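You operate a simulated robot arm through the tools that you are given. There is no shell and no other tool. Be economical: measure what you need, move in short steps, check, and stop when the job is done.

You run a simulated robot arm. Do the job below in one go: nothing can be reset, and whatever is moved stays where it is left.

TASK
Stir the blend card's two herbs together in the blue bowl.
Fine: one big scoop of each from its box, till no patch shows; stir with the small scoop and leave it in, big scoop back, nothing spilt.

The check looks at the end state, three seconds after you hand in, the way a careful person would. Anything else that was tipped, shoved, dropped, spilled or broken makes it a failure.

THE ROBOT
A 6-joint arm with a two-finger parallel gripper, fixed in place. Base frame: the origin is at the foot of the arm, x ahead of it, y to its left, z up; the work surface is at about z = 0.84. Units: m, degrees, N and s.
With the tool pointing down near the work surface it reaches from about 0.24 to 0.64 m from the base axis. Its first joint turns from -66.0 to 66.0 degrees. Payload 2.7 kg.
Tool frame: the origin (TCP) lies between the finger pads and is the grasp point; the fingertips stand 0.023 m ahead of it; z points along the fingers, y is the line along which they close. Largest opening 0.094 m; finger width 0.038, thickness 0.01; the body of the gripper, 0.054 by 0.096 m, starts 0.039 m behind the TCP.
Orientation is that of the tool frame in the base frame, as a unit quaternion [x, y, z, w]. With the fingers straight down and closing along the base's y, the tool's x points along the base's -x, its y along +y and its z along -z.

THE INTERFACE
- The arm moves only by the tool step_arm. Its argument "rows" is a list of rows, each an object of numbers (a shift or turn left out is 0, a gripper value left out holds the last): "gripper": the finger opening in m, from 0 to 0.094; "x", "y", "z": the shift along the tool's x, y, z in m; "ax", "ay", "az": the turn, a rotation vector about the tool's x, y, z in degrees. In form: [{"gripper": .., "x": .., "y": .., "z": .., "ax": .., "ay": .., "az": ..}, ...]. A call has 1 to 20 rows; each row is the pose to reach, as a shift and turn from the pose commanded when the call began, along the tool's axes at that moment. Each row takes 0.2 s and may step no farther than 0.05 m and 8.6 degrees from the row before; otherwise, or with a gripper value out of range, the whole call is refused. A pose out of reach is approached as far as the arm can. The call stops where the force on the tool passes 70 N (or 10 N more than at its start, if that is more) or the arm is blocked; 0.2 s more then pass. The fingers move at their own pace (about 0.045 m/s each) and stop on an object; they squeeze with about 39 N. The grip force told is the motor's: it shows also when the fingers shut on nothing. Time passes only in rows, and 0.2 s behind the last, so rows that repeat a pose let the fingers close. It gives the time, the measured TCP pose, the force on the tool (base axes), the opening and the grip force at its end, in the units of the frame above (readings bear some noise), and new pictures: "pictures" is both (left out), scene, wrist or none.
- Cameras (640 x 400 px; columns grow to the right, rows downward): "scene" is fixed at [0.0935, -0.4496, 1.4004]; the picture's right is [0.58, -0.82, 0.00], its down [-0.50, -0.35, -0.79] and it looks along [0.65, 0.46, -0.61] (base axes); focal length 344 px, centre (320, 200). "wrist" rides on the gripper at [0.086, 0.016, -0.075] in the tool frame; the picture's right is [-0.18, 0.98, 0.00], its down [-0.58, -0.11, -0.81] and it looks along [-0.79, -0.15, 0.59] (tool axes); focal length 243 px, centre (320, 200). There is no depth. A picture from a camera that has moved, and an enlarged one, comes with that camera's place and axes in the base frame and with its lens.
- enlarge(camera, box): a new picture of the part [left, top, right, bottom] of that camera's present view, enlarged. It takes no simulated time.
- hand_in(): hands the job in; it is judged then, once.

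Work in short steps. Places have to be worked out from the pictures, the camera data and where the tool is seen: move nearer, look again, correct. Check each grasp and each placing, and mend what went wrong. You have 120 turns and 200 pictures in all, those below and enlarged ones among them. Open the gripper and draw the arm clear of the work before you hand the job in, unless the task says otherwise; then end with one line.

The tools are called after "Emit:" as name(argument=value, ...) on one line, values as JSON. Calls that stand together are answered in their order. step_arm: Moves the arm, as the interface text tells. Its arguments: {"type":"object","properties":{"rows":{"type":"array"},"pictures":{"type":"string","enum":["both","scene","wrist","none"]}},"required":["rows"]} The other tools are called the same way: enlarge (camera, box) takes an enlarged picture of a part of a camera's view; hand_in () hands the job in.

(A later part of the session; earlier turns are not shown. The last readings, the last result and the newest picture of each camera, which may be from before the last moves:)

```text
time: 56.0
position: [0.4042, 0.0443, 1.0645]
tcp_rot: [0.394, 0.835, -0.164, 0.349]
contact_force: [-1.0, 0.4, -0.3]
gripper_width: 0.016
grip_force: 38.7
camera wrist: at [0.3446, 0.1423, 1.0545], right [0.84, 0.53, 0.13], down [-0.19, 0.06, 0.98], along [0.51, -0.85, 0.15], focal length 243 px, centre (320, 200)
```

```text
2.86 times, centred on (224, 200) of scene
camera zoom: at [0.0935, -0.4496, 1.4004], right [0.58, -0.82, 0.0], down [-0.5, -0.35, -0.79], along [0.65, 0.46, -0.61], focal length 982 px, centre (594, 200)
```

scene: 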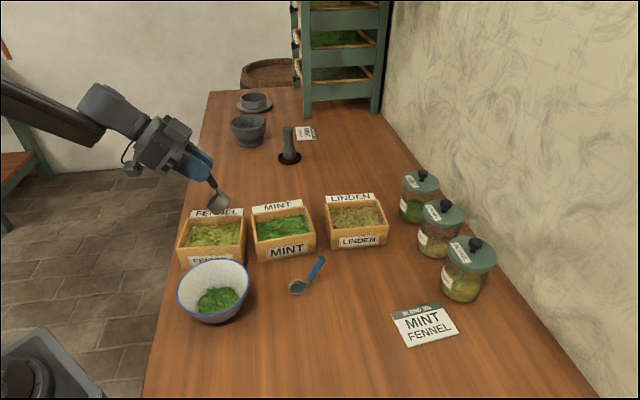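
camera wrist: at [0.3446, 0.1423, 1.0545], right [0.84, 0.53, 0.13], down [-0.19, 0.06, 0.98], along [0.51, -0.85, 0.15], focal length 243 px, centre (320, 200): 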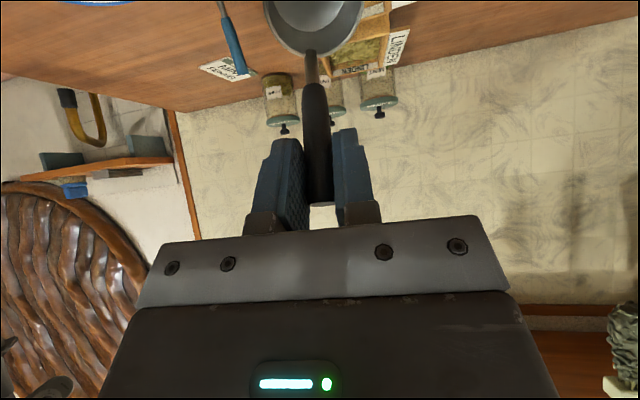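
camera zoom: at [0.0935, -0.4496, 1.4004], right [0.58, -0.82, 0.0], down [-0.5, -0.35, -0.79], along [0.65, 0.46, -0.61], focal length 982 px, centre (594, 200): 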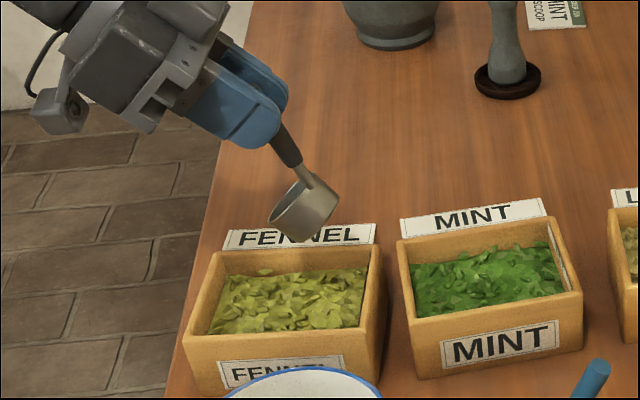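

Aligned over the fennel. I lower the tilted cup as with the mint and check for contact.

Emit:
step_arm(rows=[{"x": 0.02, "z": 0.02}, {"x": 0.04, "z": 0.04}, {"x": 0.052, "z": 0.052}, {"x": 0.06, "z": 0.06}, {"x": 0.0655, "z": 0.0655}], pictures="none")

Emit:
enlarge(camera="scene", box=[160, 130, 288, 270])

```text
time: 57.2
position: [0.4043, 0.0433, 0.9708]
tcp_rot: [0.394, 0.835, -0.163, 0.348]
contact_force: [0.2, -0.2, -0.7]
gripper_width: 0.0163
grip_force: 38.9
```

```text
2.86 times, centred on (224, 200) of scene
camera zoom: at [0.0935, -0.4496, 1.4004], right [0.58, -0.82, 0.0], down [-0.5, -0.35, -0.79], along [0.65, 0.46, -0.61], focal length 982 px, centre (594, 200)
```

zoom: 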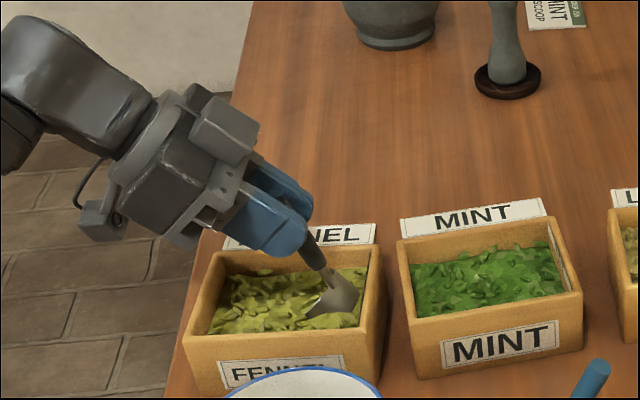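

In the fennel with no contact force. Same push-and-level sweep, then a slow lift.

Emit:
step_arm(rows=[{"x": 0.0095, "z": -0.0081}, {"x": 0.0191, "z": -0.017}, {"x": 0.0105, "z": -0.0073, "ay": 8}, {"x": 0.0034, "z": 0.003, "ay": 16}, {"x": -0.0016, "z": 0.0142, "ay": 24}, {"x": -0.0045, "z": 0.0261, "ay": 32}, {"x": -0.0052, "z": 0.0385, "ay": 40}, {"x": -0.0046, "z": 0.0463, "ay": 45}, {"x": -0.0046, "z": 0.0463, "ay": 45}], pictures="none")

Emit:
step_arm(rows=[{"z": -0.01}, {"z": -0.02}, {"z": -0.03}, {"z": -0.045}, {"z": -0.06}, {"z": -0.08}, {"z": -0.1}, {"z": -0.12}, {"z": -0.12}])

Emit:
enlarge(camera="scene", box=[160, 130, 288, 270])

```text
time: 59.2
position: [0.4278, 0.0164, 0.942]
tcp_rot: [0.427, 0.904, 0.0, 0.002]
contact_force: [0.2, -0.6, -0.9]
gripper_width: 0.0162
grip_force: 39.5
```

```text
time: 61.2
position: [0.4269, 0.0169, 1.0624]
tcp_rot: [0.427, 0.904, -0.001, 0.002]
contact_force: [0.5, 0.5, 0.5]
gripper_width: 0.0162
grip_force: 38.7
camera wrist: at [0.3846, 0.0938, 1.1363], right [0.88, 0.48, 0.0], down [0.28, -0.52, 0.81], along [0.39, -0.71, -0.59], focal length 243 px, centre (320, 200)
```

scene: 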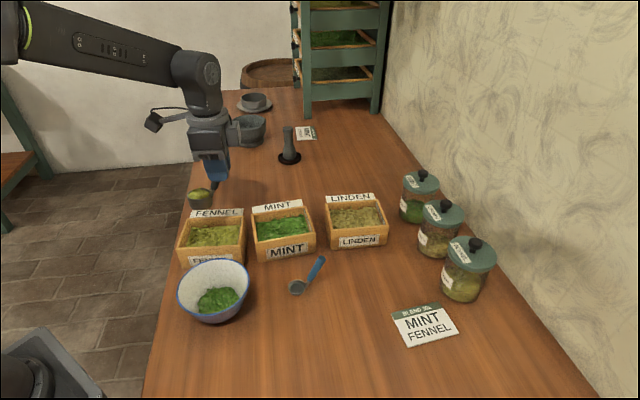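
wrist: 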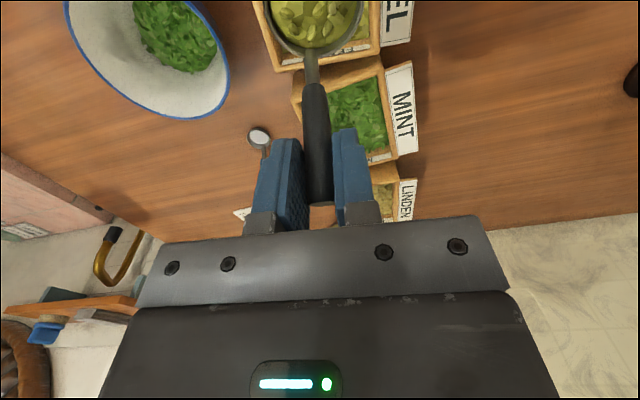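

```text
2.86 times, centred on (224, 200) of scene
camera zoom: at [0.0935, -0.4496, 1.4004], right [0.58, -0.82, 0.0], down [-0.5, -0.35, -0.79], along [0.65, 0.46, -0.61], focal length 982 px, centre (594, 200)
```

zoom: 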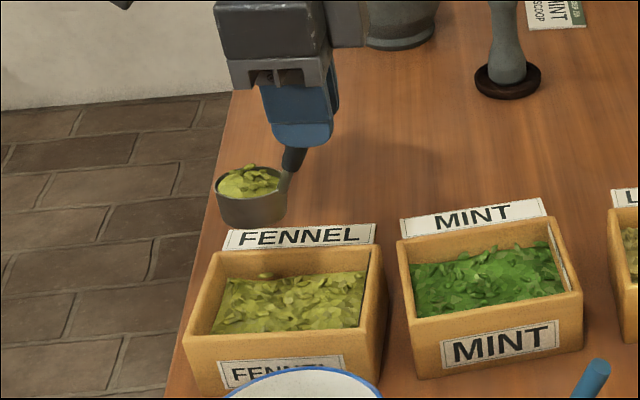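

Full scoop of fennel. I carry it slowly back over the bowl to the pour start pose.

Emit:
step_arm(rows=[{"x": -0.002, "y": -0.006}, {"x": -0.005, "y": -0.017, "az": -1}, {"x": -0.009, "y": -0.03, "az": -2}, {"x": -0.013, "y": -0.045, "az": -3}, {"x": -0.017, "y": -0.06, "z": 0.003, "az": -4}, {"x": -0.021, "y": -0.076, "z": 0.007, "az": -5}, {"x": -0.025, "y": -0.092, "z": 0.011, "az": -6}, {"x": -0.029, "y": -0.108, "z": 0.015, "az": -6.5}, {"x": -0.033, "y": -0.122, "z": 0.019, "az": -6.5}, {"x": -0.0355, "y": -0.133, "z": 0.023, "az": -6.5}, {"x": -0.0369, "y": -0.1392, "z": 0.023, "az": -6.5}, {"x": -0.0369, "y": -0.1392, "z": 0.023, "az": -6.5}], pictures="wrist")

```text
time: 63.8
position: [0.3427, -0.1008, 1.0392]
tcp_rot: [0.375, 0.927, -0.001, 0.002]
contact_force: [0.2, -0.1, -0.9]
gripper_width: 0.0165
grip_force: 38.9
camera wrist: at [0.2918, -0.029, 1.1127], right [0.82, 0.58, 0.0], down [0.34, -0.48, 0.81], along [0.47, -0.66, -0.59], focal length 243 px, centre (320, 200)
```

wrist: 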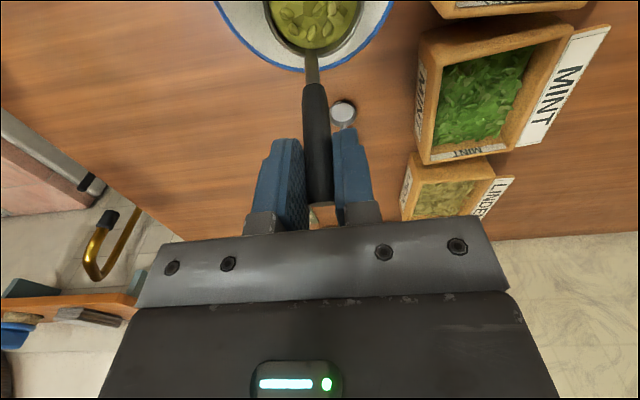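

Exactly at the pour start pose. I pour the fennel with the same path, then reverse.

Emit:
step_arm(rows=[{"y": -0.003, "z": 0.0, "ax": -8}, {"y": -0.006, "z": 0.003, "ax": -16}, {"y": -0.009, "z": 0.008, "ax": -24}, {"y": -0.0106, "z": 0.012, "ax": -30}, {"y": -0.0145, "z": 0.016, "ax": -38}, {"y": -0.02, "z": 0.018, "ax": -46}, {"y": -0.025, "z": 0.02, "ax": -54}, {"y": -0.03, "z": 0.022, "ax": -60}, {"y": -0.036, "z": 0.028, "ax": -68}, {"y": -0.042, "z": 0.034, "ax": -76}, {"y": -0.047, "z": 0.039, "ax": -84}, {"y": -0.05, "z": 0.0435, "ax": -90}, {"y": -0.052, "z": 0.0505, "ax": -98}, {"y": -0.053, "z": 0.058, "ax": -106}, {"y": -0.053, "z": 0.0613, "ax": -112}, {"y": -0.053, "z": 0.0613, "ax": -112}, {"y": -0.053, "z": 0.0613, "ax": -112}, {"y": -0.053, "z": 0.0613, "ax": -112}], pictures="wrist")

Emit:
step_arm(rows=[{"y": 0.0028, "z": 0.0048, "ax": 8}, {"y": 0.0055, "z": 0.0098, "ax": 16}, {"y": 0.0083, "z": 0.015, "ax": 24}, {"y": 0.011, "z": 0.0203, "ax": 32}, {"y": 0.0139, "z": 0.0256, "ax": 40}, {"y": 0.0166, "z": 0.0308, "ax": 48}, {"y": 0.0194, "z": 0.036, "ax": 56}, {"y": 0.0222, "z": 0.0411, "ax": 64}, {"y": 0.0249, "z": 0.0463, "ax": 72}, {"y": 0.0277, "z": 0.0515, "ax": 80}, {"y": 0.03, "z": 0.0567, "ax": 88}, {"y": 0.0325, "z": 0.0618, "ax": 96}, {"y": 0.035, "z": 0.067, "ax": 104}, {"y": 0.037, "z": 0.0721, "ax": 112}], pictures="wrist")

Emit:
enlarge(camera="scene", box=[160, 200, 320, 330])

```text
time: 67.6
position: [0.3063, -0.1387, 0.9776]
tcp_rot: [0.207, 0.52, 0.768, 0.311]
contact_force: [-0.5, 0.5, -1.1]
gripper_width: 0.016
grip_force: 39.1
camera wrist: at [0.1926, -0.1331, 0.9639], right [-0.13, -0.39, 0.91], down [-0.07, -0.91, -0.4], along [0.99, -0.12, 0.09], focal length 243 px, centre (320, 200)
```

wrist: 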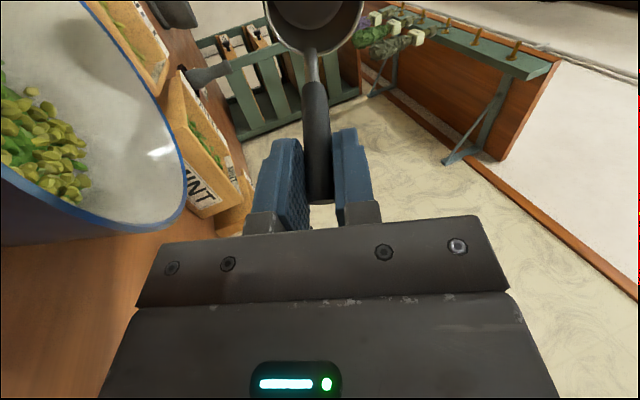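

```text
time: 70.6
position: [0.3443, -0.1011, 1.0388]
tcp_rot: [0.375, 0.927, -0.002, 0.002]
contact_force: [-0.2, 0.1, 0.4]
gripper_width: 0.016
grip_force: 39.1
camera wrist: at [0.2925, -0.0286, 1.1129], right [0.82, 0.58, 0.0], down [0.34, -0.48, 0.81], along [0.47, -0.66, -0.59], focal length 243 px, centre (320, 200)
```

wrist: 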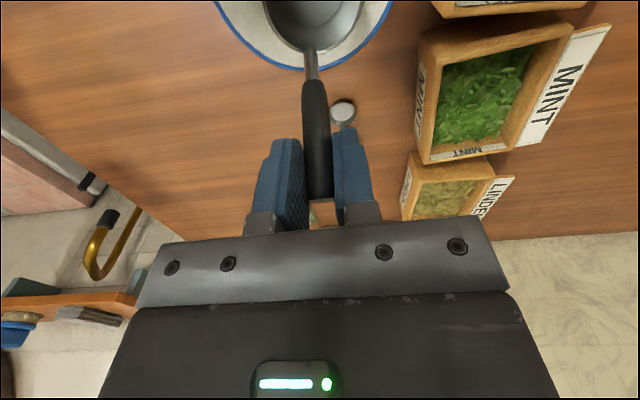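

```text
3.08 times, centred on (240, 265) of scene
camera zoom: at [0.0935, -0.4497, 1.4004], right [0.58, -0.82, 0.0], down [-0.5, -0.35, -0.79], along [0.65, 0.46, -0.61], focal length 1058 px, centre (566, 0)
```

zoom: 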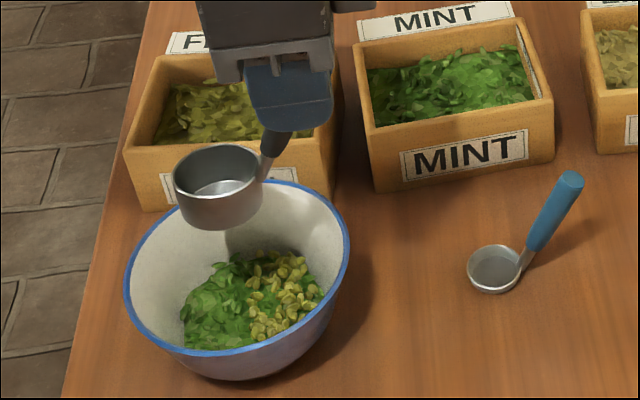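

Both herbs are in, nothing spilled. I carry the empty big scoop back above its original spot.

Emit:
step_arm(rows=[{"z": -0.03}, {"x": -0.04, "y": -0.001, "z": -0.03}, {"x": -0.085, "y": -0.002, "z": -0.03}, {"x": -0.13, "y": -0.003, "z": -0.03}, {"x": -0.175, "y": -0.005, "z": -0.03}, {"x": -0.22, "y": -0.006, "z": -0.03}, {"x": -0.25, "y": -0.0066, "z": -0.03}, {"x": -0.2623, "y": -0.0066, "z": -0.03}, {"x": -0.2623, "y": -0.0066, "z": -0.03}])

```text
time: 72.6
position: [0.5265, -0.2864, 1.071]
tcp_rot: [0.374, 0.927, 0.0, 0.002]
contact_force: [0.2, -0.3, -0.6]
gripper_width: 0.0163
grip_force: 39.0
camera wrist: at [0.4762, -0.2157, 1.1444], right [0.82, 0.58, 0.0], down [0.34, -0.48, 0.81], along [0.47, -0.66, -0.59], focal length 243 px, centre (320, 200)
```

scene: 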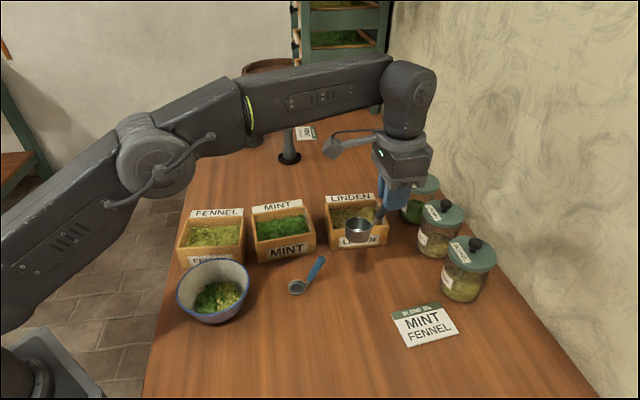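
wrist: 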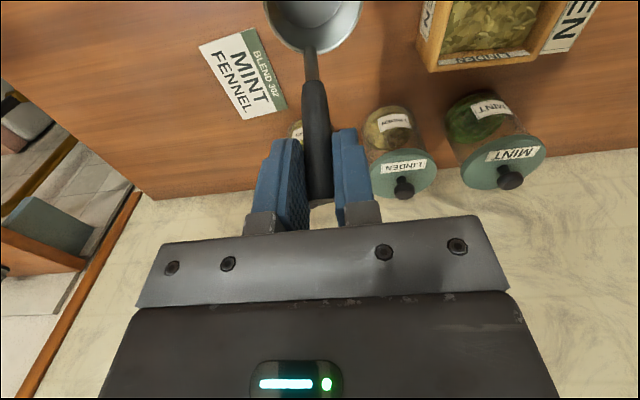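

The scoop slid ~1 cm along its handle in the grip, so its bottom is now lower relative to the TCP. I descend to just above the table and look before touching down gently.

Emit:
step_arm(rows=[{"x": -0.003, "z": 0.03}, {"x": -0.003, "z": 0.07}, {"x": -0.003, "z": 0.1}, {"x": -0.003, "z": 0.12}, {"x": -0.003, "z": 0.128}, {"x": -0.003, "z": 0.128}], pictures="none")

Emit:
enlarge(camera="scene", box=[310, 220, 430, 310])

```text
time: 74.0
position: [0.5291, -0.2897, 0.9419]
tcp_rot: [0.375, 0.927, -0.002, 0.001]
contact_force: [-0.7, -0.6, -1.2]
gripper_width: 0.0163
grip_force: 39.1
```

```text
4.44 times, centred on (370, 265) of scene
camera zoom: at [0.0935, -0.4496, 1.4004], right [0.58, -0.82, 0.0], down [-0.5, -0.35, -0.79], along [0.65, 0.46, -0.61], focal length 1528 px, centre (98, -89)
```

zoom: 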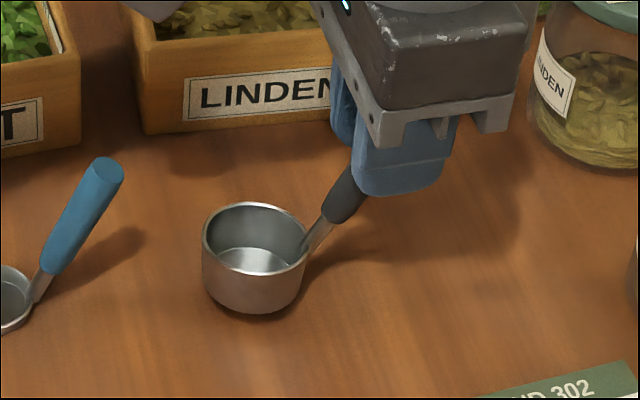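

Just above the table. I step down a few millimetres at a time, watching the vertical force.

Emit:
step_arm(rows=[{"z": 0.002}, {"z": 0.004}, {"z": 0.006}, {"z": 0.007}], pictures="none")

Emit:
step_arm(rows=[{"z": 0.001}, {"z": 0.002}, {"z": 0.003}], pictures="none")

Emit:
enlarge(camera="scene", box=[310, 220, 430, 310])

```text
time: 75.0
position: [0.5302, -0.2904, 0.9347]
tcp_rot: [0.374, 0.927, -0.001, 0.002]
contact_force: [-0.2, 0.3, 4.4]
gripper_width: 0.0162
grip_force: 39.1
```

```text
time: 75.8
position: [0.5307, -0.2898, 0.9358]
tcp_rot: [0.374, 0.927, -0.001, 0.005]
contact_force: [-0.3, -3.0, 21.0]
gripper_width: 0.0163
grip_force: 39.2
```

```text
4.44 times, centred on (370, 265) of scene
camera zoom: at [0.0931, -0.4496, 1.4005], right [0.58, -0.82, 0.0], down [-0.5, -0.35, -0.79], along [0.65, 0.46, -0.61], focal length 1528 px, centre (98, -89)
```

zoom: 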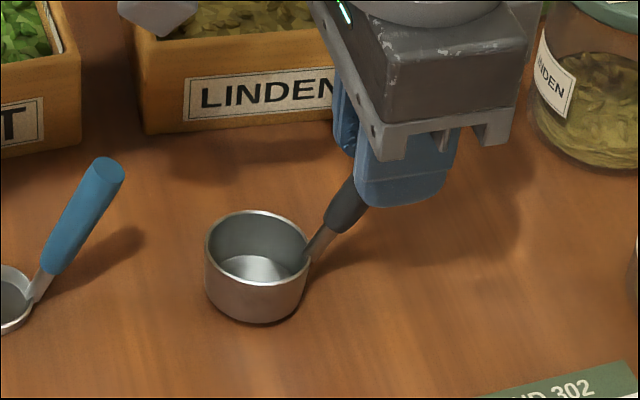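

Contact at TCP z≈0.935, pressing 21 N. I back off 3 mm to relieve the load, then open.

Emit:
step_arm(rows=[{"z": -0.0015}, {"z": -0.003}, {"z": -0.003, "gripper": 0.03}, {"z": -0.003, "gripper": 0.05}, {"z": -0.003, "gripper": 0.05}], pictures="none")

Emit:
step_arm(rows=[{"z": -0.03}, {"z": -0.07}, {"z": -0.11}])

Emit:
enlarge(camera="scene", box=[280, 220, 440, 310])

```text
time: 77.0
position: [0.5303, -0.2902, 0.9345]
tcp_rot: [0.375, 0.927, -0.001, 0.002]
contact_force: [-0.8, -0.8, -0.5]
gripper_width: 0.05
grip_force: 0.0
```

```text
time: 77.8
position: [0.5293, -0.2892, 1.0448]
tcp_rot: [0.374, 0.927, -0.001, 0.002]
contact_force: [-0.1, 0.2, -0.6]
gripper_width: 0.0501
grip_force: 0.1
camera wrist: at [0.4787, -0.2172, 1.1187], right [0.82, 0.58, 0.0], down [0.34, -0.48, 0.81], along [0.47, -0.66, -0.59], focal length 243 px, centre (320, 200)
```

scene: 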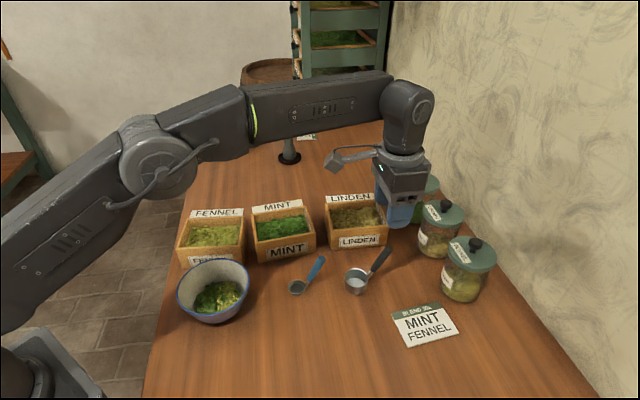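
wrist: 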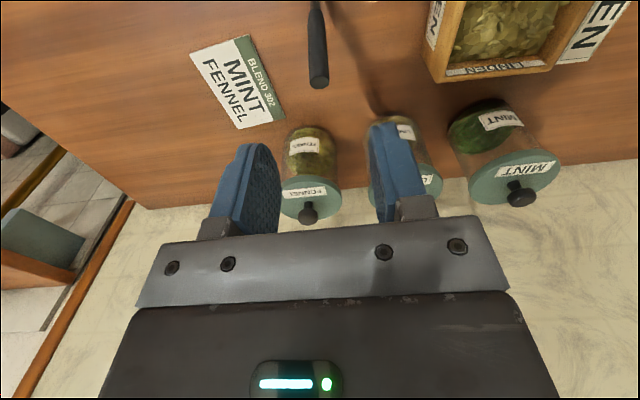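

```text
4.00 times, centred on (360, 265) of scene
camera zoom: at [0.0935, -0.4496, 1.4004], right [0.58, -0.82, 0.0], down [-0.5, -0.35, -0.79], along [0.65, 0.46, -0.61], focal length 1375 px, centre (160, -60)
```

zoom: 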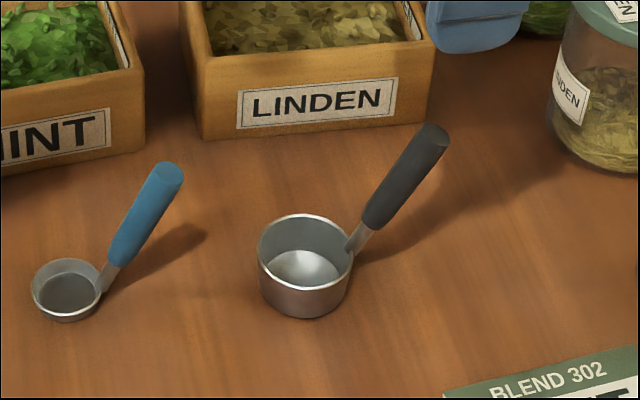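

The big scoop is back in place, empty and upright. Next, I move above the small scoop's handle to measure it.

Emit:
step_arm(rows=[{"x": 0.04, "y": 0.005}, {"x": 0.08, "y": 0.01}, {"x": 0.115, "y": 0.016}, {"x": 0.1256, "y": 0.0163}, {"x": 0.1256, "y": 0.0163}])

Emit:
enlarge(camera="scene", box=[260, 230, 356, 310])

```text
time: 79.0
position: [0.4518, -0.1897, 1.0439]
tcp_rot: [0.374, 0.927, -0.001, 0.002]
contact_force: [0.2, 0.4, -0.6]
gripper_width: 0.0502
grip_force: 0.0
camera wrist: at [0.4003, -0.1179, 1.1185], right [0.82, 0.58, 0.0], down [0.34, -0.48, 0.81], along [0.47, -0.66, -0.59], focal length 243 px, centre (320, 200)
```

scene: 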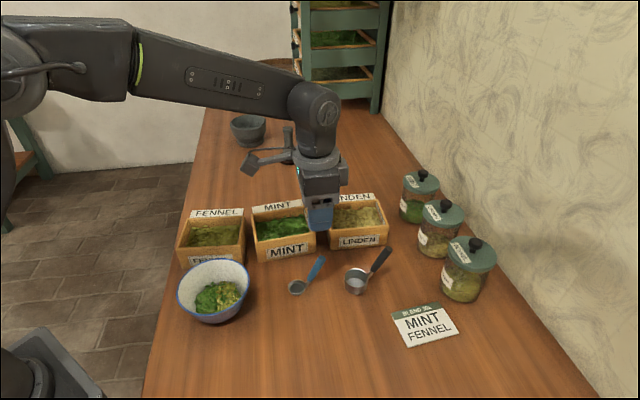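
wrist: 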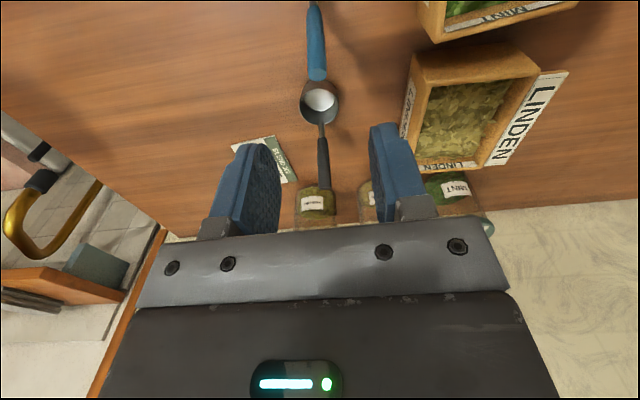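

```text
5.00 times, centred on (308, 270) of scene
camera zoom: at [0.0934, -0.4496, 1.4004], right [0.58, -0.82, 0.0], down [-0.5, -0.35, -0.79], along [0.65, 0.46, -0.61], focal length 1719 px, centre (380, -150)
```

zoom: 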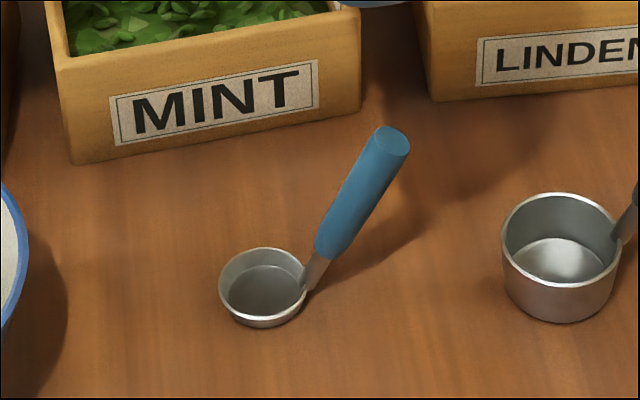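

Small scoop handle end ≈(0.4555,-0.1985,0.925). I descend on it and grip about 1.3 cm below its end.

Emit:
step_arm(rows=[{"x": -0.0014, "y": -0.004, "z": 0.035}, {"x": -0.0014, "y": -0.0043, "z": 0.075}, {"x": -0.0014, "y": -0.0043, "z": 0.11}, {"x": -0.0014, "y": -0.0043, "z": 0.132}, {"x": -0.0014, "y": -0.0043, "z": 0.132}], pictures="both")

Emit:
enlarge(camera="scene", box=[260, 230, 356, 310])

```text
time: 80.2
position: [0.4484, -0.1942, 0.9117]
tcp_rot: [0.375, 0.927, -0.001, 0.002]
contact_force: [0.1, -0.5, -0.4]
gripper_width: 0.05
grip_force: 0.1
camera wrist: at [0.3971, -0.1227, 0.9856], right [0.82, 0.58, 0.0], down [0.34, -0.48, 0.81], along [0.47, -0.66, -0.59], focal length 243 px, centre (320, 200)
```

scene: 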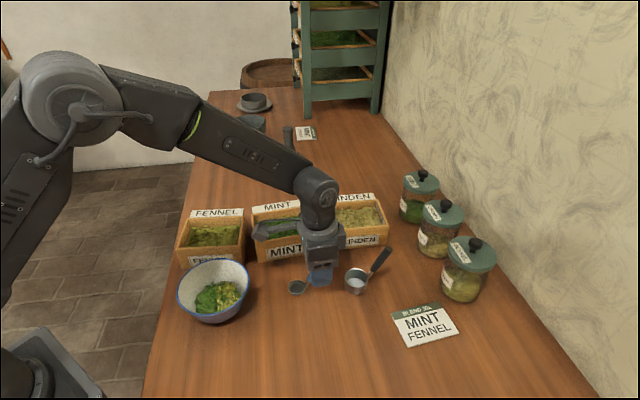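
wrist: 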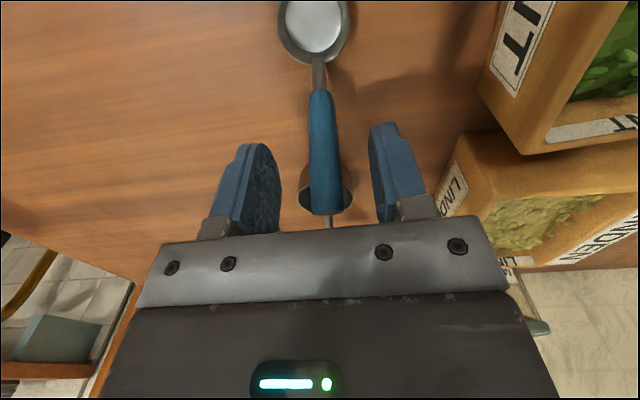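

```text
5.00 times, centred on (308, 270) of scene
camera zoom: at [0.0935, -0.4496, 1.4004], right [0.58, -0.82, 0.0], down [-0.5, -0.35, -0.79], along [0.65, 0.46, -0.61], focal length 1719 px, centre (380, -150)
```

zoom: 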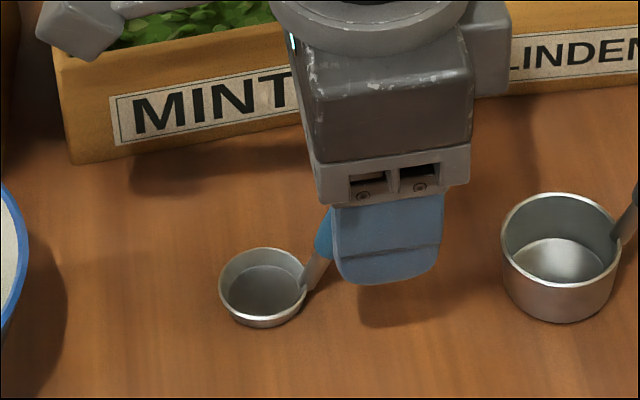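

Handle is centred between the fingers. I close and lift.

Emit:
step_arm(rows=[{"gripper": 0.0}, {"gripper": 0.0}, {"gripper": 0.0}, {"gripper": 0.0}, {"gripper": 0.0, "z": -0.005}, {"z": -0.04}, {"z": -0.08}, {"z": -0.12}])

Emit:
enlarge(camera="scene", box=[250, 160, 378, 240])

```text
time: 82.0
position: [0.4489, -0.1943, 1.0332]
tcp_rot: [0.375, 0.927, -0.001, 0.002]
contact_force: [-1.0, 0.5, -0.3]
gripper_width: 0.016
grip_force: 38.9
camera wrist: at [0.3974, -0.1234, 1.1071], right [0.82, 0.58, 0.0], down [0.34, -0.48, 0.81], along [0.47, -0.66, -0.59], focal length 243 px, centre (320, 200)
```

scene: 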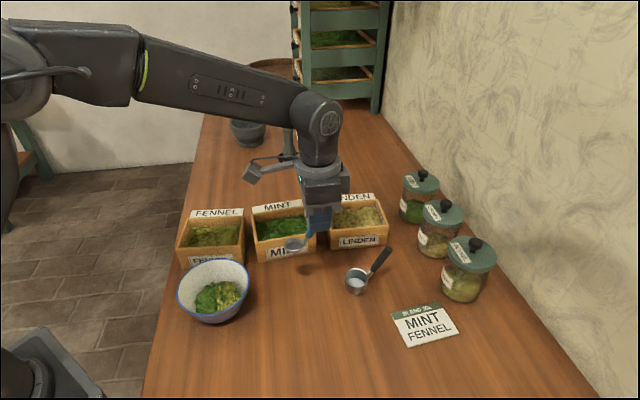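
wrist: 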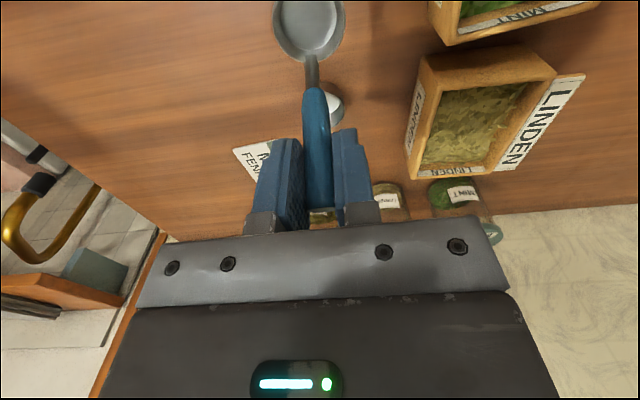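

```text
5.00 times, centred on (314, 200) of scene
camera zoom: at [0.0935, -0.4496, 1.4004], right [0.58, -0.82, 0.0], down [-0.5, -0.35, -0.79], along [0.65, 0.46, -0.61], focal length 1719 px, centre (350, 200)
```

zoom: 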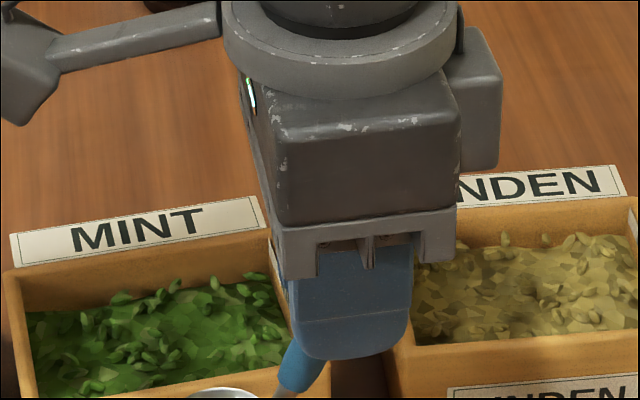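

Held firmly. I carry it above the bowl and pitch it 20° so the handle stands steeper and clears the rim while stirring.

Emit:
step_arm(rows=[{"x": 0.02, "y": -0.001, "z": -0.01}, {"x": 0.06, "y": -0.003, "z": -0.01, "ay": -5}, {"x": 0.1, "y": -0.005, "z": -0.01, "ay": -10}, {"x": 0.135, "y": -0.006, "z": -0.01, "ay": -15}, {"x": 0.165, "y": -0.008, "z": -0.01, "ay": -20}, {"x": 0.1759, "y": -0.008, "z": -0.01, "ay": -20}, {"x": 0.1759, "y": -0.008, "z": -0.01, "ay": -20}])

Emit:
enlarge(camera="scene", box=[160, 190, 280, 330])

```text
time: 83.6
position: [0.316, -0.0784, 1.0412]
tcp_rot: [0.369, 0.913, -0.066, 0.163]
contact_force: [-0.5, 0.8, -1.4]
gripper_width: 0.0165
grip_force: 38.8
camera wrist: at [0.2508, 0.0074, 1.0809], right [0.81, 0.59, 0.06], down [0.12, -0.26, 0.96], along [0.58, -0.77, -0.28], focal length 243 px, centre (320, 200)
```

scene: 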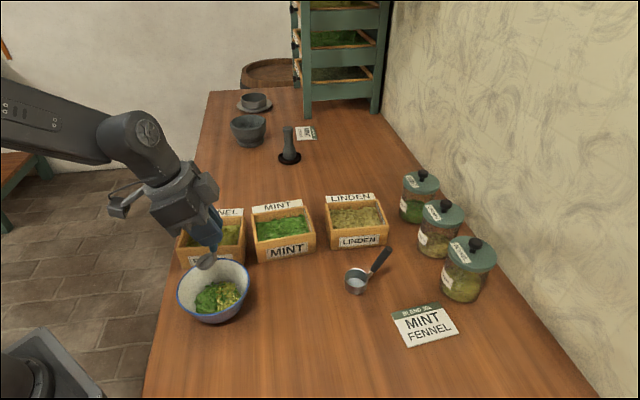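
wrist: 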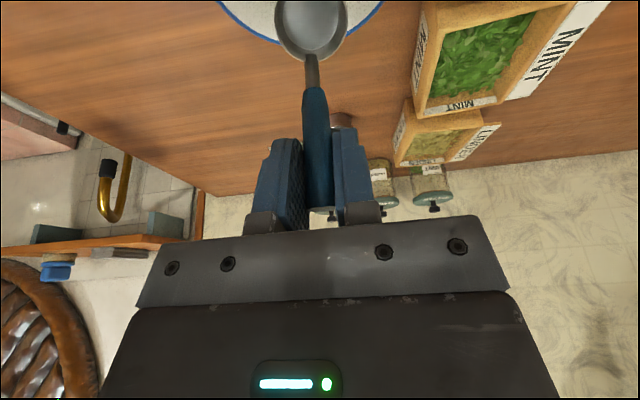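

```text
2.86 times, centred on (220, 260) of scene
camera zoom: at [0.0934, -0.4496, 1.4004], right [0.58, -0.82, 0.0], down [-0.5, -0.35, -0.79], along [0.65, 0.46, -0.61], focal length 982 px, centre (606, 29)
```

zoom: 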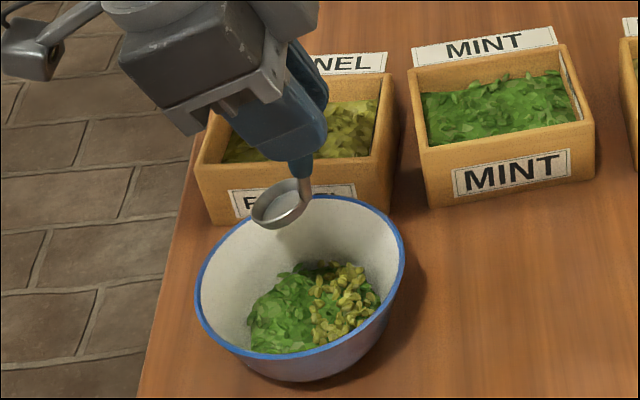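

Clearly over the bowl. I lower into the herbs and check the force for floor contact.

Emit:
step_arm(rows=[{"x": 0.0103, "z": 0.0282}, {"x": 0.0205, "z": 0.0564}, {"x": 0.0274, "z": 0.0752}, {"x": 0.0308, "z": 0.0846}, {"x": 0.0328, "z": 0.0902}], pictures="none")

Emit:
enlarge(camera="scene", box=[160, 190, 280, 330])

```text
time: 84.8
position: [0.3178, -0.0784, 0.9464]
tcp_rot: [0.369, 0.912, -0.067, 0.164]
contact_force: [0.6, -1.0, 0.2]
gripper_width: 0.0163
grip_force: 38.7
```

```text
2.86 times, centred on (220, 260) of scene
camera zoom: at [0.0935, -0.4496, 1.4004], right [0.58, -0.82, 0.0], down [-0.5, -0.35, -0.79], along [0.65, 0.46, -0.61], focal length 982 px, centre (606, 29)
```

zoom: 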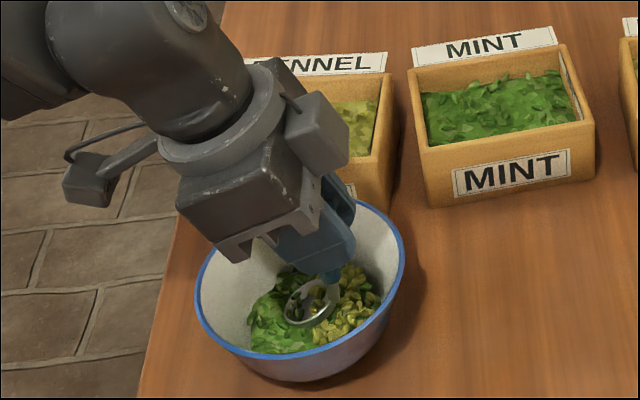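

Cup is in the herbs with no floor contact. I stir one gentle circle of 16 mm radius and check force and bowl.

Emit:
step_arm(rows=[{"x": -0.006, "z": 0.0065}, {"x": -0.0136, "z": 0.0093, "y": 0}, {"x": -0.0117, "z": 0.0086, "y": 0.008}, {"x": -0.0061, "z": 0.0065, "y": 0.0139}, {"x": 0.0014, "z": 0.0038, "y": 0.016}, {"x": 0.0089, "z": 0.0011, "y": 0.0139}, {"x": 0.0145, "z": -0.001, "y": 0.008}, {"x": 0.0164, "z": -0.0017, "y": 0}, {"x": 0.0145, "z": -0.001, "y": -0.008}, {"x": 0.0089, "z": 0.0011, "y": -0.0139}, {"x": 0.0014, "z": 0.0038, "y": -0.016}, {"x": -0.0061, "z": 0.0065, "y": -0.0139}, {"x": -0.0117, "z": 0.0086, "y": -0.008}, {"x": -0.0136, "z": 0.0093, "y": 0}, {"x": 0.0014, "z": 0.0038, "y": 0}], pictures="none")

Emit:
enlarge(camera="scene", box=[160, 190, 280, 330])

```text
time: 88.0
position: [0.3174, -0.078, 0.9431]
tcp_rot: [0.37, 0.912, -0.067, 0.163]
contact_force: [-1.0, 0.1, -0.3]
gripper_width: 0.0162
grip_force: 39.0
out of reach, approached as far as the arm can: row 8, 9, 10, 11
```

```text
2.86 times, centred on (220, 260) of scene
camera zoom: at [0.0935, -0.4497, 1.4004], right [0.58, -0.82, 0.0], down [-0.5, -0.35, -0.79], along [0.65, 0.46, -0.61], focal length 982 px, centre (606, 29)
```

zoom: 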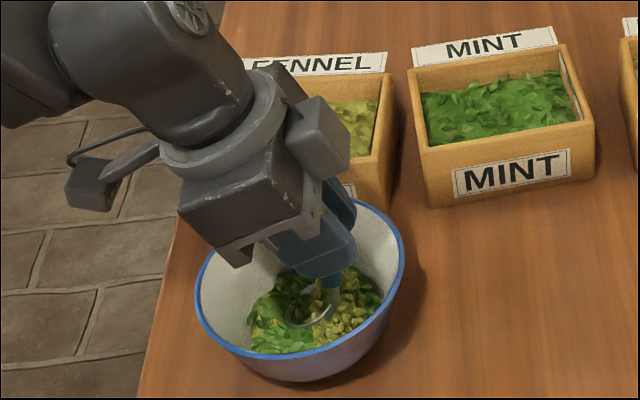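

Mixing is progressing and no contact. I do two slightly wider circles (20 mm).

Emit:
step_arm(rows=[{"x": -0.0188, "z": 0.0068, "y": 0}, {"x": -0.0144, "z": 0.0052, "y": 0.0129}, {"x": -0.0033, "z": 0.0012, "y": 0.0197}, {"x": 0.0094, "z": -0.0034, "y": 0.0173}, {"x": 0.0177, "z": -0.0064, "y": 0.0068}, {"x": 0.0177, "z": -0.0064, "y": -0.0068}, {"x": 0.0094, "z": -0.0034, "y": -0.0173}, {"x": -0.0033, "z": 0.0012, "y": -0.0197}, {"x": -0.0144, "z": 0.0052, "y": -0.0129}, {"x": -0.0188, "z": 0.0068, "y": 0}, {"x": -0.0144, "z": 0.0052, "y": 0.0129}, {"x": -0.0033, "z": 0.0012, "y": 0.0197}, {"x": 0.0094, "z": -0.0034, "y": 0.0173}, {"x": 0.0177, "z": -0.0064, "y": 0.0068}, {"x": 0.0177, "z": -0.0064, "y": -0.0068}, {"x": 0.0094, "z": -0.0034, "y": -0.0173}, {"x": -0.0033, "z": 0.0012, "y": -0.0197}, {"x": -0.0144, "z": 0.0052, "y": -0.0129}, {"x": -0.0188, "z": 0.0068, "y": 0}, {"x": 0, "y": 0, "z": 0}], pictures="none")

Emit:
enlarge(camera="scene", box=[170, 230, 270, 330])

```text
time: 92.2
position: [0.3164, -0.0784, 0.9419]
tcp_rot: [0.369, 0.912, -0.066, 0.163]
contact_force: [0.4, 0.7, 0.0]
gripper_width: 0.0164
grip_force: 39.2
out of reach, approached as far as the arm can: row 5, 6, 7, 14, 15, 16
```

```text
4.00 times, centred on (220, 280) of scene
camera zoom: at [0.0935, -0.4497, 1.4004], right [0.58, -0.82, 0.0], down [-0.5, -0.35, -0.79], along [0.65, 0.46, -0.61], focal length 1375 px, centre (720, -120)
```

zoom: 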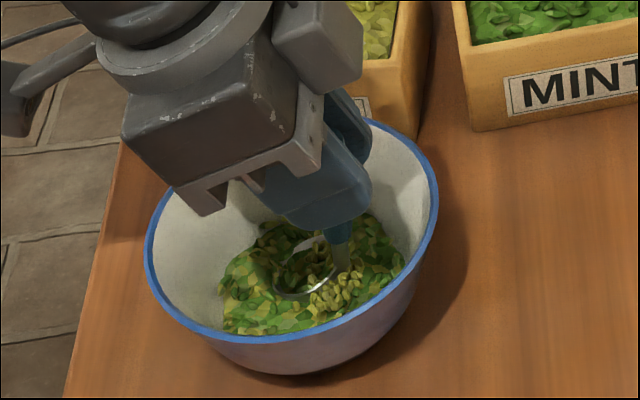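

Nearly uniform; one yellowish clump remains toward the scene-camera side. I stir more, mixing circle radii and cross strokes through that clump.

Emit:
step_arm(rows=[{"x": -0.0118, "z": 0.0043, "y": -0.0165}, {"x": -0.016, "z": 0.0058, "y": -0.008}, {"x": -0.007, "z": 0.0025, "y": 0.004}, {"x": 0.004, "z": -0.0015, "y": 0.016}, {"x": -0.0075, "z": 0.0027, "y": 0.014}, {"x": -0.0095, "z": 0.0035, "y": 0.0}, {"x": -0.0105, "z": 0.0038, "y": -0.014}, {"x": -0.0105, "z": 0.0038, "y": -0.022}, {"x": -0.0016, "z": 0.0006, "y": -0.022}, {"x": -0.0016, "z": 0.0006, "y": -0.008}, {"x": -0.0016, "z": 0.0006, "y": 0.008}, {"x": -0.0144, "z": 0.0052, "y": 0.0129}, {"x": -0.0188, "z": 0.0068, "y": 0}, {"x": -0.0144, "z": 0.0052, "y": -0.0129}, {"x": -0.0033, "z": 0.0012, "y": -0.0197}, {"x": 0.007, "z": -0.0025, "y": -0.012}, {"x": 0.012, "z": -0.0044, "y": 0.0}, {"x": 0.006, "z": -0.0022, "y": 0.012}, {"x": -0.006, "z": 0.0022, "y": 0.01}, {"x": 0, "y": 0, "z": 0}], pictures="none")

Emit:
step_arm(rows=[{"x": -0.0188, "z": 0.0068, "y": 0}, {"x": -0.0144, "z": 0.0052, "y": -0.0129}, {"x": -0.0033, "z": 0.0012, "y": -0.0197}, {"x": 0.0094, "z": -0.0034, "y": -0.0173}, {"x": 0.0177, "z": -0.0064, "y": -0.0068}, {"x": 0.0177, "z": -0.0064, "y": 0.0068}, {"x": 0.0094, "z": -0.0034, "y": 0.0173}, {"x": -0.0033, "z": 0.0012, "y": 0.0197}, {"x": -0.0144, "z": 0.0052, "y": 0.0129}, {"x": -0.0188, "z": 0.0068, "y": 0}, {"x": -0.0144, "z": 0.0052, "y": -0.0129}, {"x": -0.0033, "z": 0.0012, "y": -0.0197}, {"x": 0.0094, "z": -0.0034, "y": -0.0173}, {"x": 0.0177, "z": -0.0064, "y": -0.0068}, {"x": 0.0177, "z": -0.0064, "y": 0.0068}, {"x": 0.0094, "z": -0.0034, "y": 0.0173}, {"x": -0.0033, "z": 0.0012, "y": 0.0197}, {"x": -0.0144, "z": 0.0052, "y": 0.0129}, {"x": -0.0094, "z": 0.0034, "y": 0}, {"x": 0, "y": 0, "z": 0}], pictures="none")

Emit:
enlarge(camera="scene", box=[170, 230, 270, 330])

```text
time: 96.4
position: [0.3177, -0.0778, 0.9419]
tcp_rot: [0.37, 0.912, -0.067, 0.164]
contact_force: [-0.1, -0.2, -0.3]
gripper_width: 0.0164
grip_force: 39.1
out of reach, approached as far as the arm can: row 9, 16, 17
```

```text
time: 100.6
position: [0.3164, -0.0775, 0.9434]
tcp_rot: [0.37, 0.912, -0.066, 0.163]
contact_force: [0.1, -1.4, -0.3]
gripper_width: 0.0162
grip_force: 38.7
out of reach, approached as far as the arm can: row 4, 5, 6, 13, 14, 15
```

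```text
4.00 times, centred on (220, 280) of scene
camera zoom: at [0.0935, -0.4497, 1.4004], right [0.58, -0.82, 0.0], down [-0.5, -0.35, -0.79], along [0.65, 0.46, -0.61], focal length 1375 px, centre (720, -120)
```

zoom: 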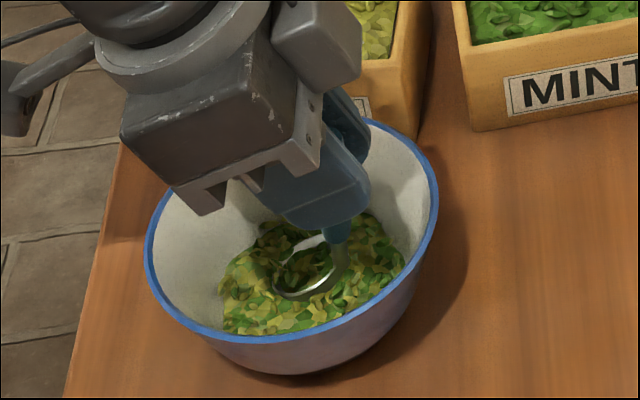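

The mix looks uniform. I do two more rounds to be certain of the hidden rear part, then level the scoop slightly off-centre for leaving.

Emit:
step_arm(rows=[{"x": -0.0188, "z": 0.0068, "y": 0}, {"x": -0.0144, "z": 0.0052, "y": 0.0129}, {"x": -0.0033, "z": 0.0012, "y": 0.0207}, {"x": 0.0094, "z": -0.0034, "y": 0.0173}, {"x": 0.0177, "z": -0.0064, "y": 0.0068}, {"x": 0.0177, "z": -0.0064, "y": -0.0068}, {"x": 0.0094, "z": -0.0034, "y": -0.0173}, {"x": -0.0033, "z": 0.0012, "y": -0.0197}, {"x": -0.0144, "z": 0.0052, "y": -0.0129}, {"x": -0.0144, "z": 0.0052, "y": 0.0}, {"x": -0.009, "z": 0.0033, "y": 0.01}, {"x": 0.0, "z": 0.0, "y": 0.012}, {"x": 0.009, "z": -0.0033, "y": 0.007}, {"x": 0.009, "z": -0.0033, "y": -0.005}, {"x": 0.0, "z": 0.0, "y": -0.01}, {"x": 0, "y": 0, "z": 0}], pictures="none")

Emit:
step_arm(rows=[{"x": -0.004, "z": 0.003, "ay": 5}, {"x": -0.007, "z": 0.007, "ay": 11}, {"x": -0.009, "z": 0.012, "ay": 16}, {"x": -0.0101, "z": 0.0172, "ay": 20}, {"x": -0.0101, "z": 0.0172, "ay": 20}], pictures="wrist")

Emit:
enlarge(camera="scene", box=[170, 230, 270, 330])

```text
time: 104.0
position: [0.3167, -0.0787, 0.9428]
tcp_rot: [0.369, 0.913, -0.066, 0.163]
contact_force: [0.2, 0.6, -1.0]
gripper_width: 0.0161
grip_force: 39.3
out of reach, approached as far as the arm can: row 5, 6, 7, 14
```

```text
time: 105.2
position: [0.3276, -0.0885, 0.929]
tcp_rot: [0.374, 0.928, 0.0, 0.002]
contact_force: [-0.7, -0.1, -0.2]
gripper_width: 0.0163
grip_force: 39.0
camera wrist: at [0.2768, -0.0178, 1.0027], right [0.82, 0.58, 0.0], down [0.34, -0.48, 0.81], along [0.47, -0.66, -0.59], focal length 243 px, centre (320, 200)
```

wrist: 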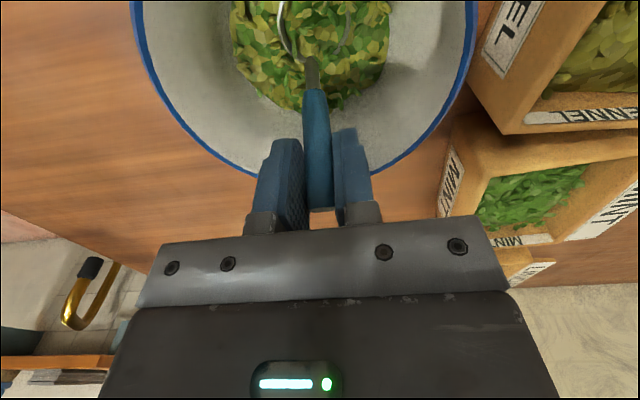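

```text
4.00 times, centred on (220, 280) of scene
camera zoom: at [0.0935, -0.4496, 1.4004], right [0.58, -0.82, 0.0], down [-0.5, -0.35, -0.79], along [0.65, 0.46, -0.61], focal length 1375 px, centre (720, -120)
```

zoom: 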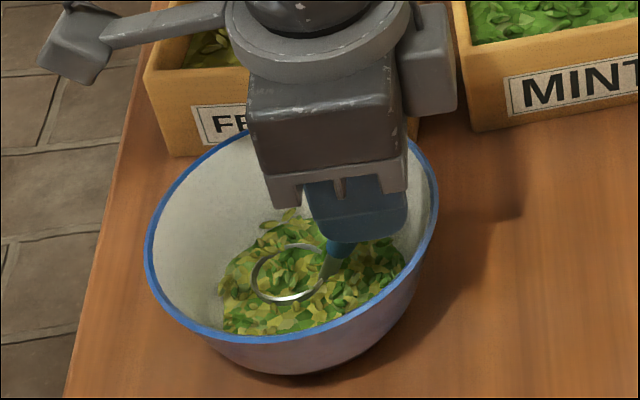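

Thoroughly mixed, no patches. I lower the scoop a few millimetres watching for floor contact.

Emit:
step_arm(rows=[{"z": 0.002}, {"z": 0.004}, {"z": 0.004}], pictures="none")

Emit:
step_arm(rows=[{"z": 0.002}, {"z": 0.003}, {"z": 0.003}], pictures="none")

```text
time: 106.0
position: [0.3278, -0.0893, 0.9249]
tcp_rot: [0.375, 0.927, 0.0, 0.002]
contact_force: [-0.5, 0.2, -1.1]
gripper_width: 0.0162
grip_force: 38.7
```

```text
time: 106.8
position: [0.3272, -0.0901, 0.9216]
tcp_rot: [0.375, 0.927, -0.001, 0.003]
contact_force: [-1.1, 0.3, -0.6]
gripper_width: 0.0163
grip_force: 38.7
```

Still free; a further 3 mm in small steps.

Emit:
step_arm(rows=[{"z": 0.001}, {"z": 0.002}, {"z": 0.003}], pictures="both")

Emit:
enlarge(camera="wrist", box=[200, 0, 440, 200])

```text
time: 107.6
position: [0.3285, -0.0885, 0.9201]
tcp_rot: [0.375, 0.927, -0.001, 0.004]
contact_force: [0.0, -4.9, 22.4]
gripper_width: 0.0165
grip_force: 38.8
camera wrist: at [0.2773, -0.0178, 0.9939], right [0.82, 0.58, 0.0], down [0.34, -0.48, 0.81], along [0.47, -0.66, -0.59], focal length 243 px, centre (320, 200)
```

scene: 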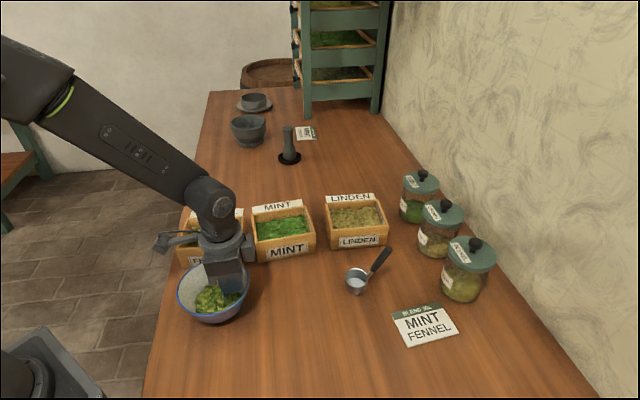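
wrist: 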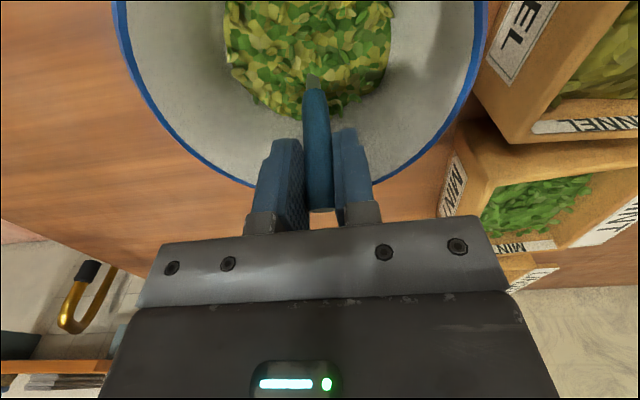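

```text
2.00 times, centred on (320, 100) of wrist
camera zoom: at [0.2773, -0.0178, 0.9939], right [0.82, 0.58, 0.0], down [0.34, -0.48, 0.81], along [0.47, -0.66, -0.59], focal length 485 px, centre (320, 400)
```

zoom: 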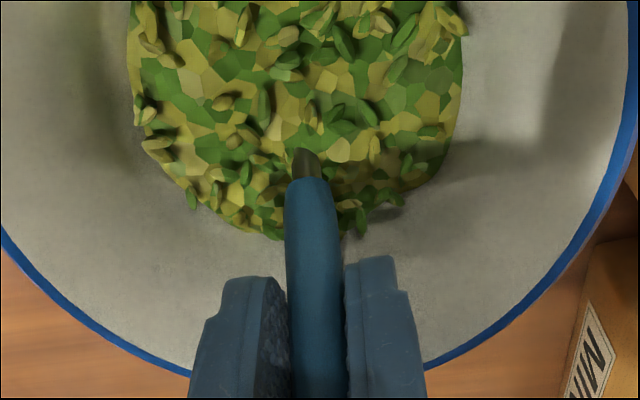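

Floor contact felt (22 N), scoop fully in the mix. I back off 2.5 mm, open modestly, and rise straight up.

Emit:
step_arm(rows=[{"z": -0.0015}, {"z": -0.003}, {"z": -0.003, "gripper": 0.022}, {"z": -0.003, "gripper": 0.028}, {"z": -0.003, "gripper": 0.032}, {"z": -0.003, "gripper": 0.032}], pictures="wrist")

```text
time: 109.0
position: [0.3272, -0.0904, 0.9232]
tcp_rot: [0.375, 0.927, -0.001, 0.003]
contact_force: [-1.5, 0.4, -0.1]
gripper_width: 0.0317
grip_force: 0.1
camera wrist: at [0.2767, -0.0172, 0.9963], right [0.82, 0.58, 0.0], down [0.34, -0.48, 0.81], along [0.47, -0.66, -0.59], focal length 243 px, centre (320, 200)
```

wrist: 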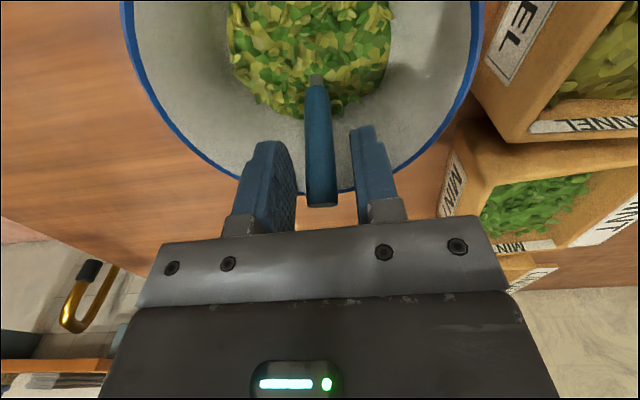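

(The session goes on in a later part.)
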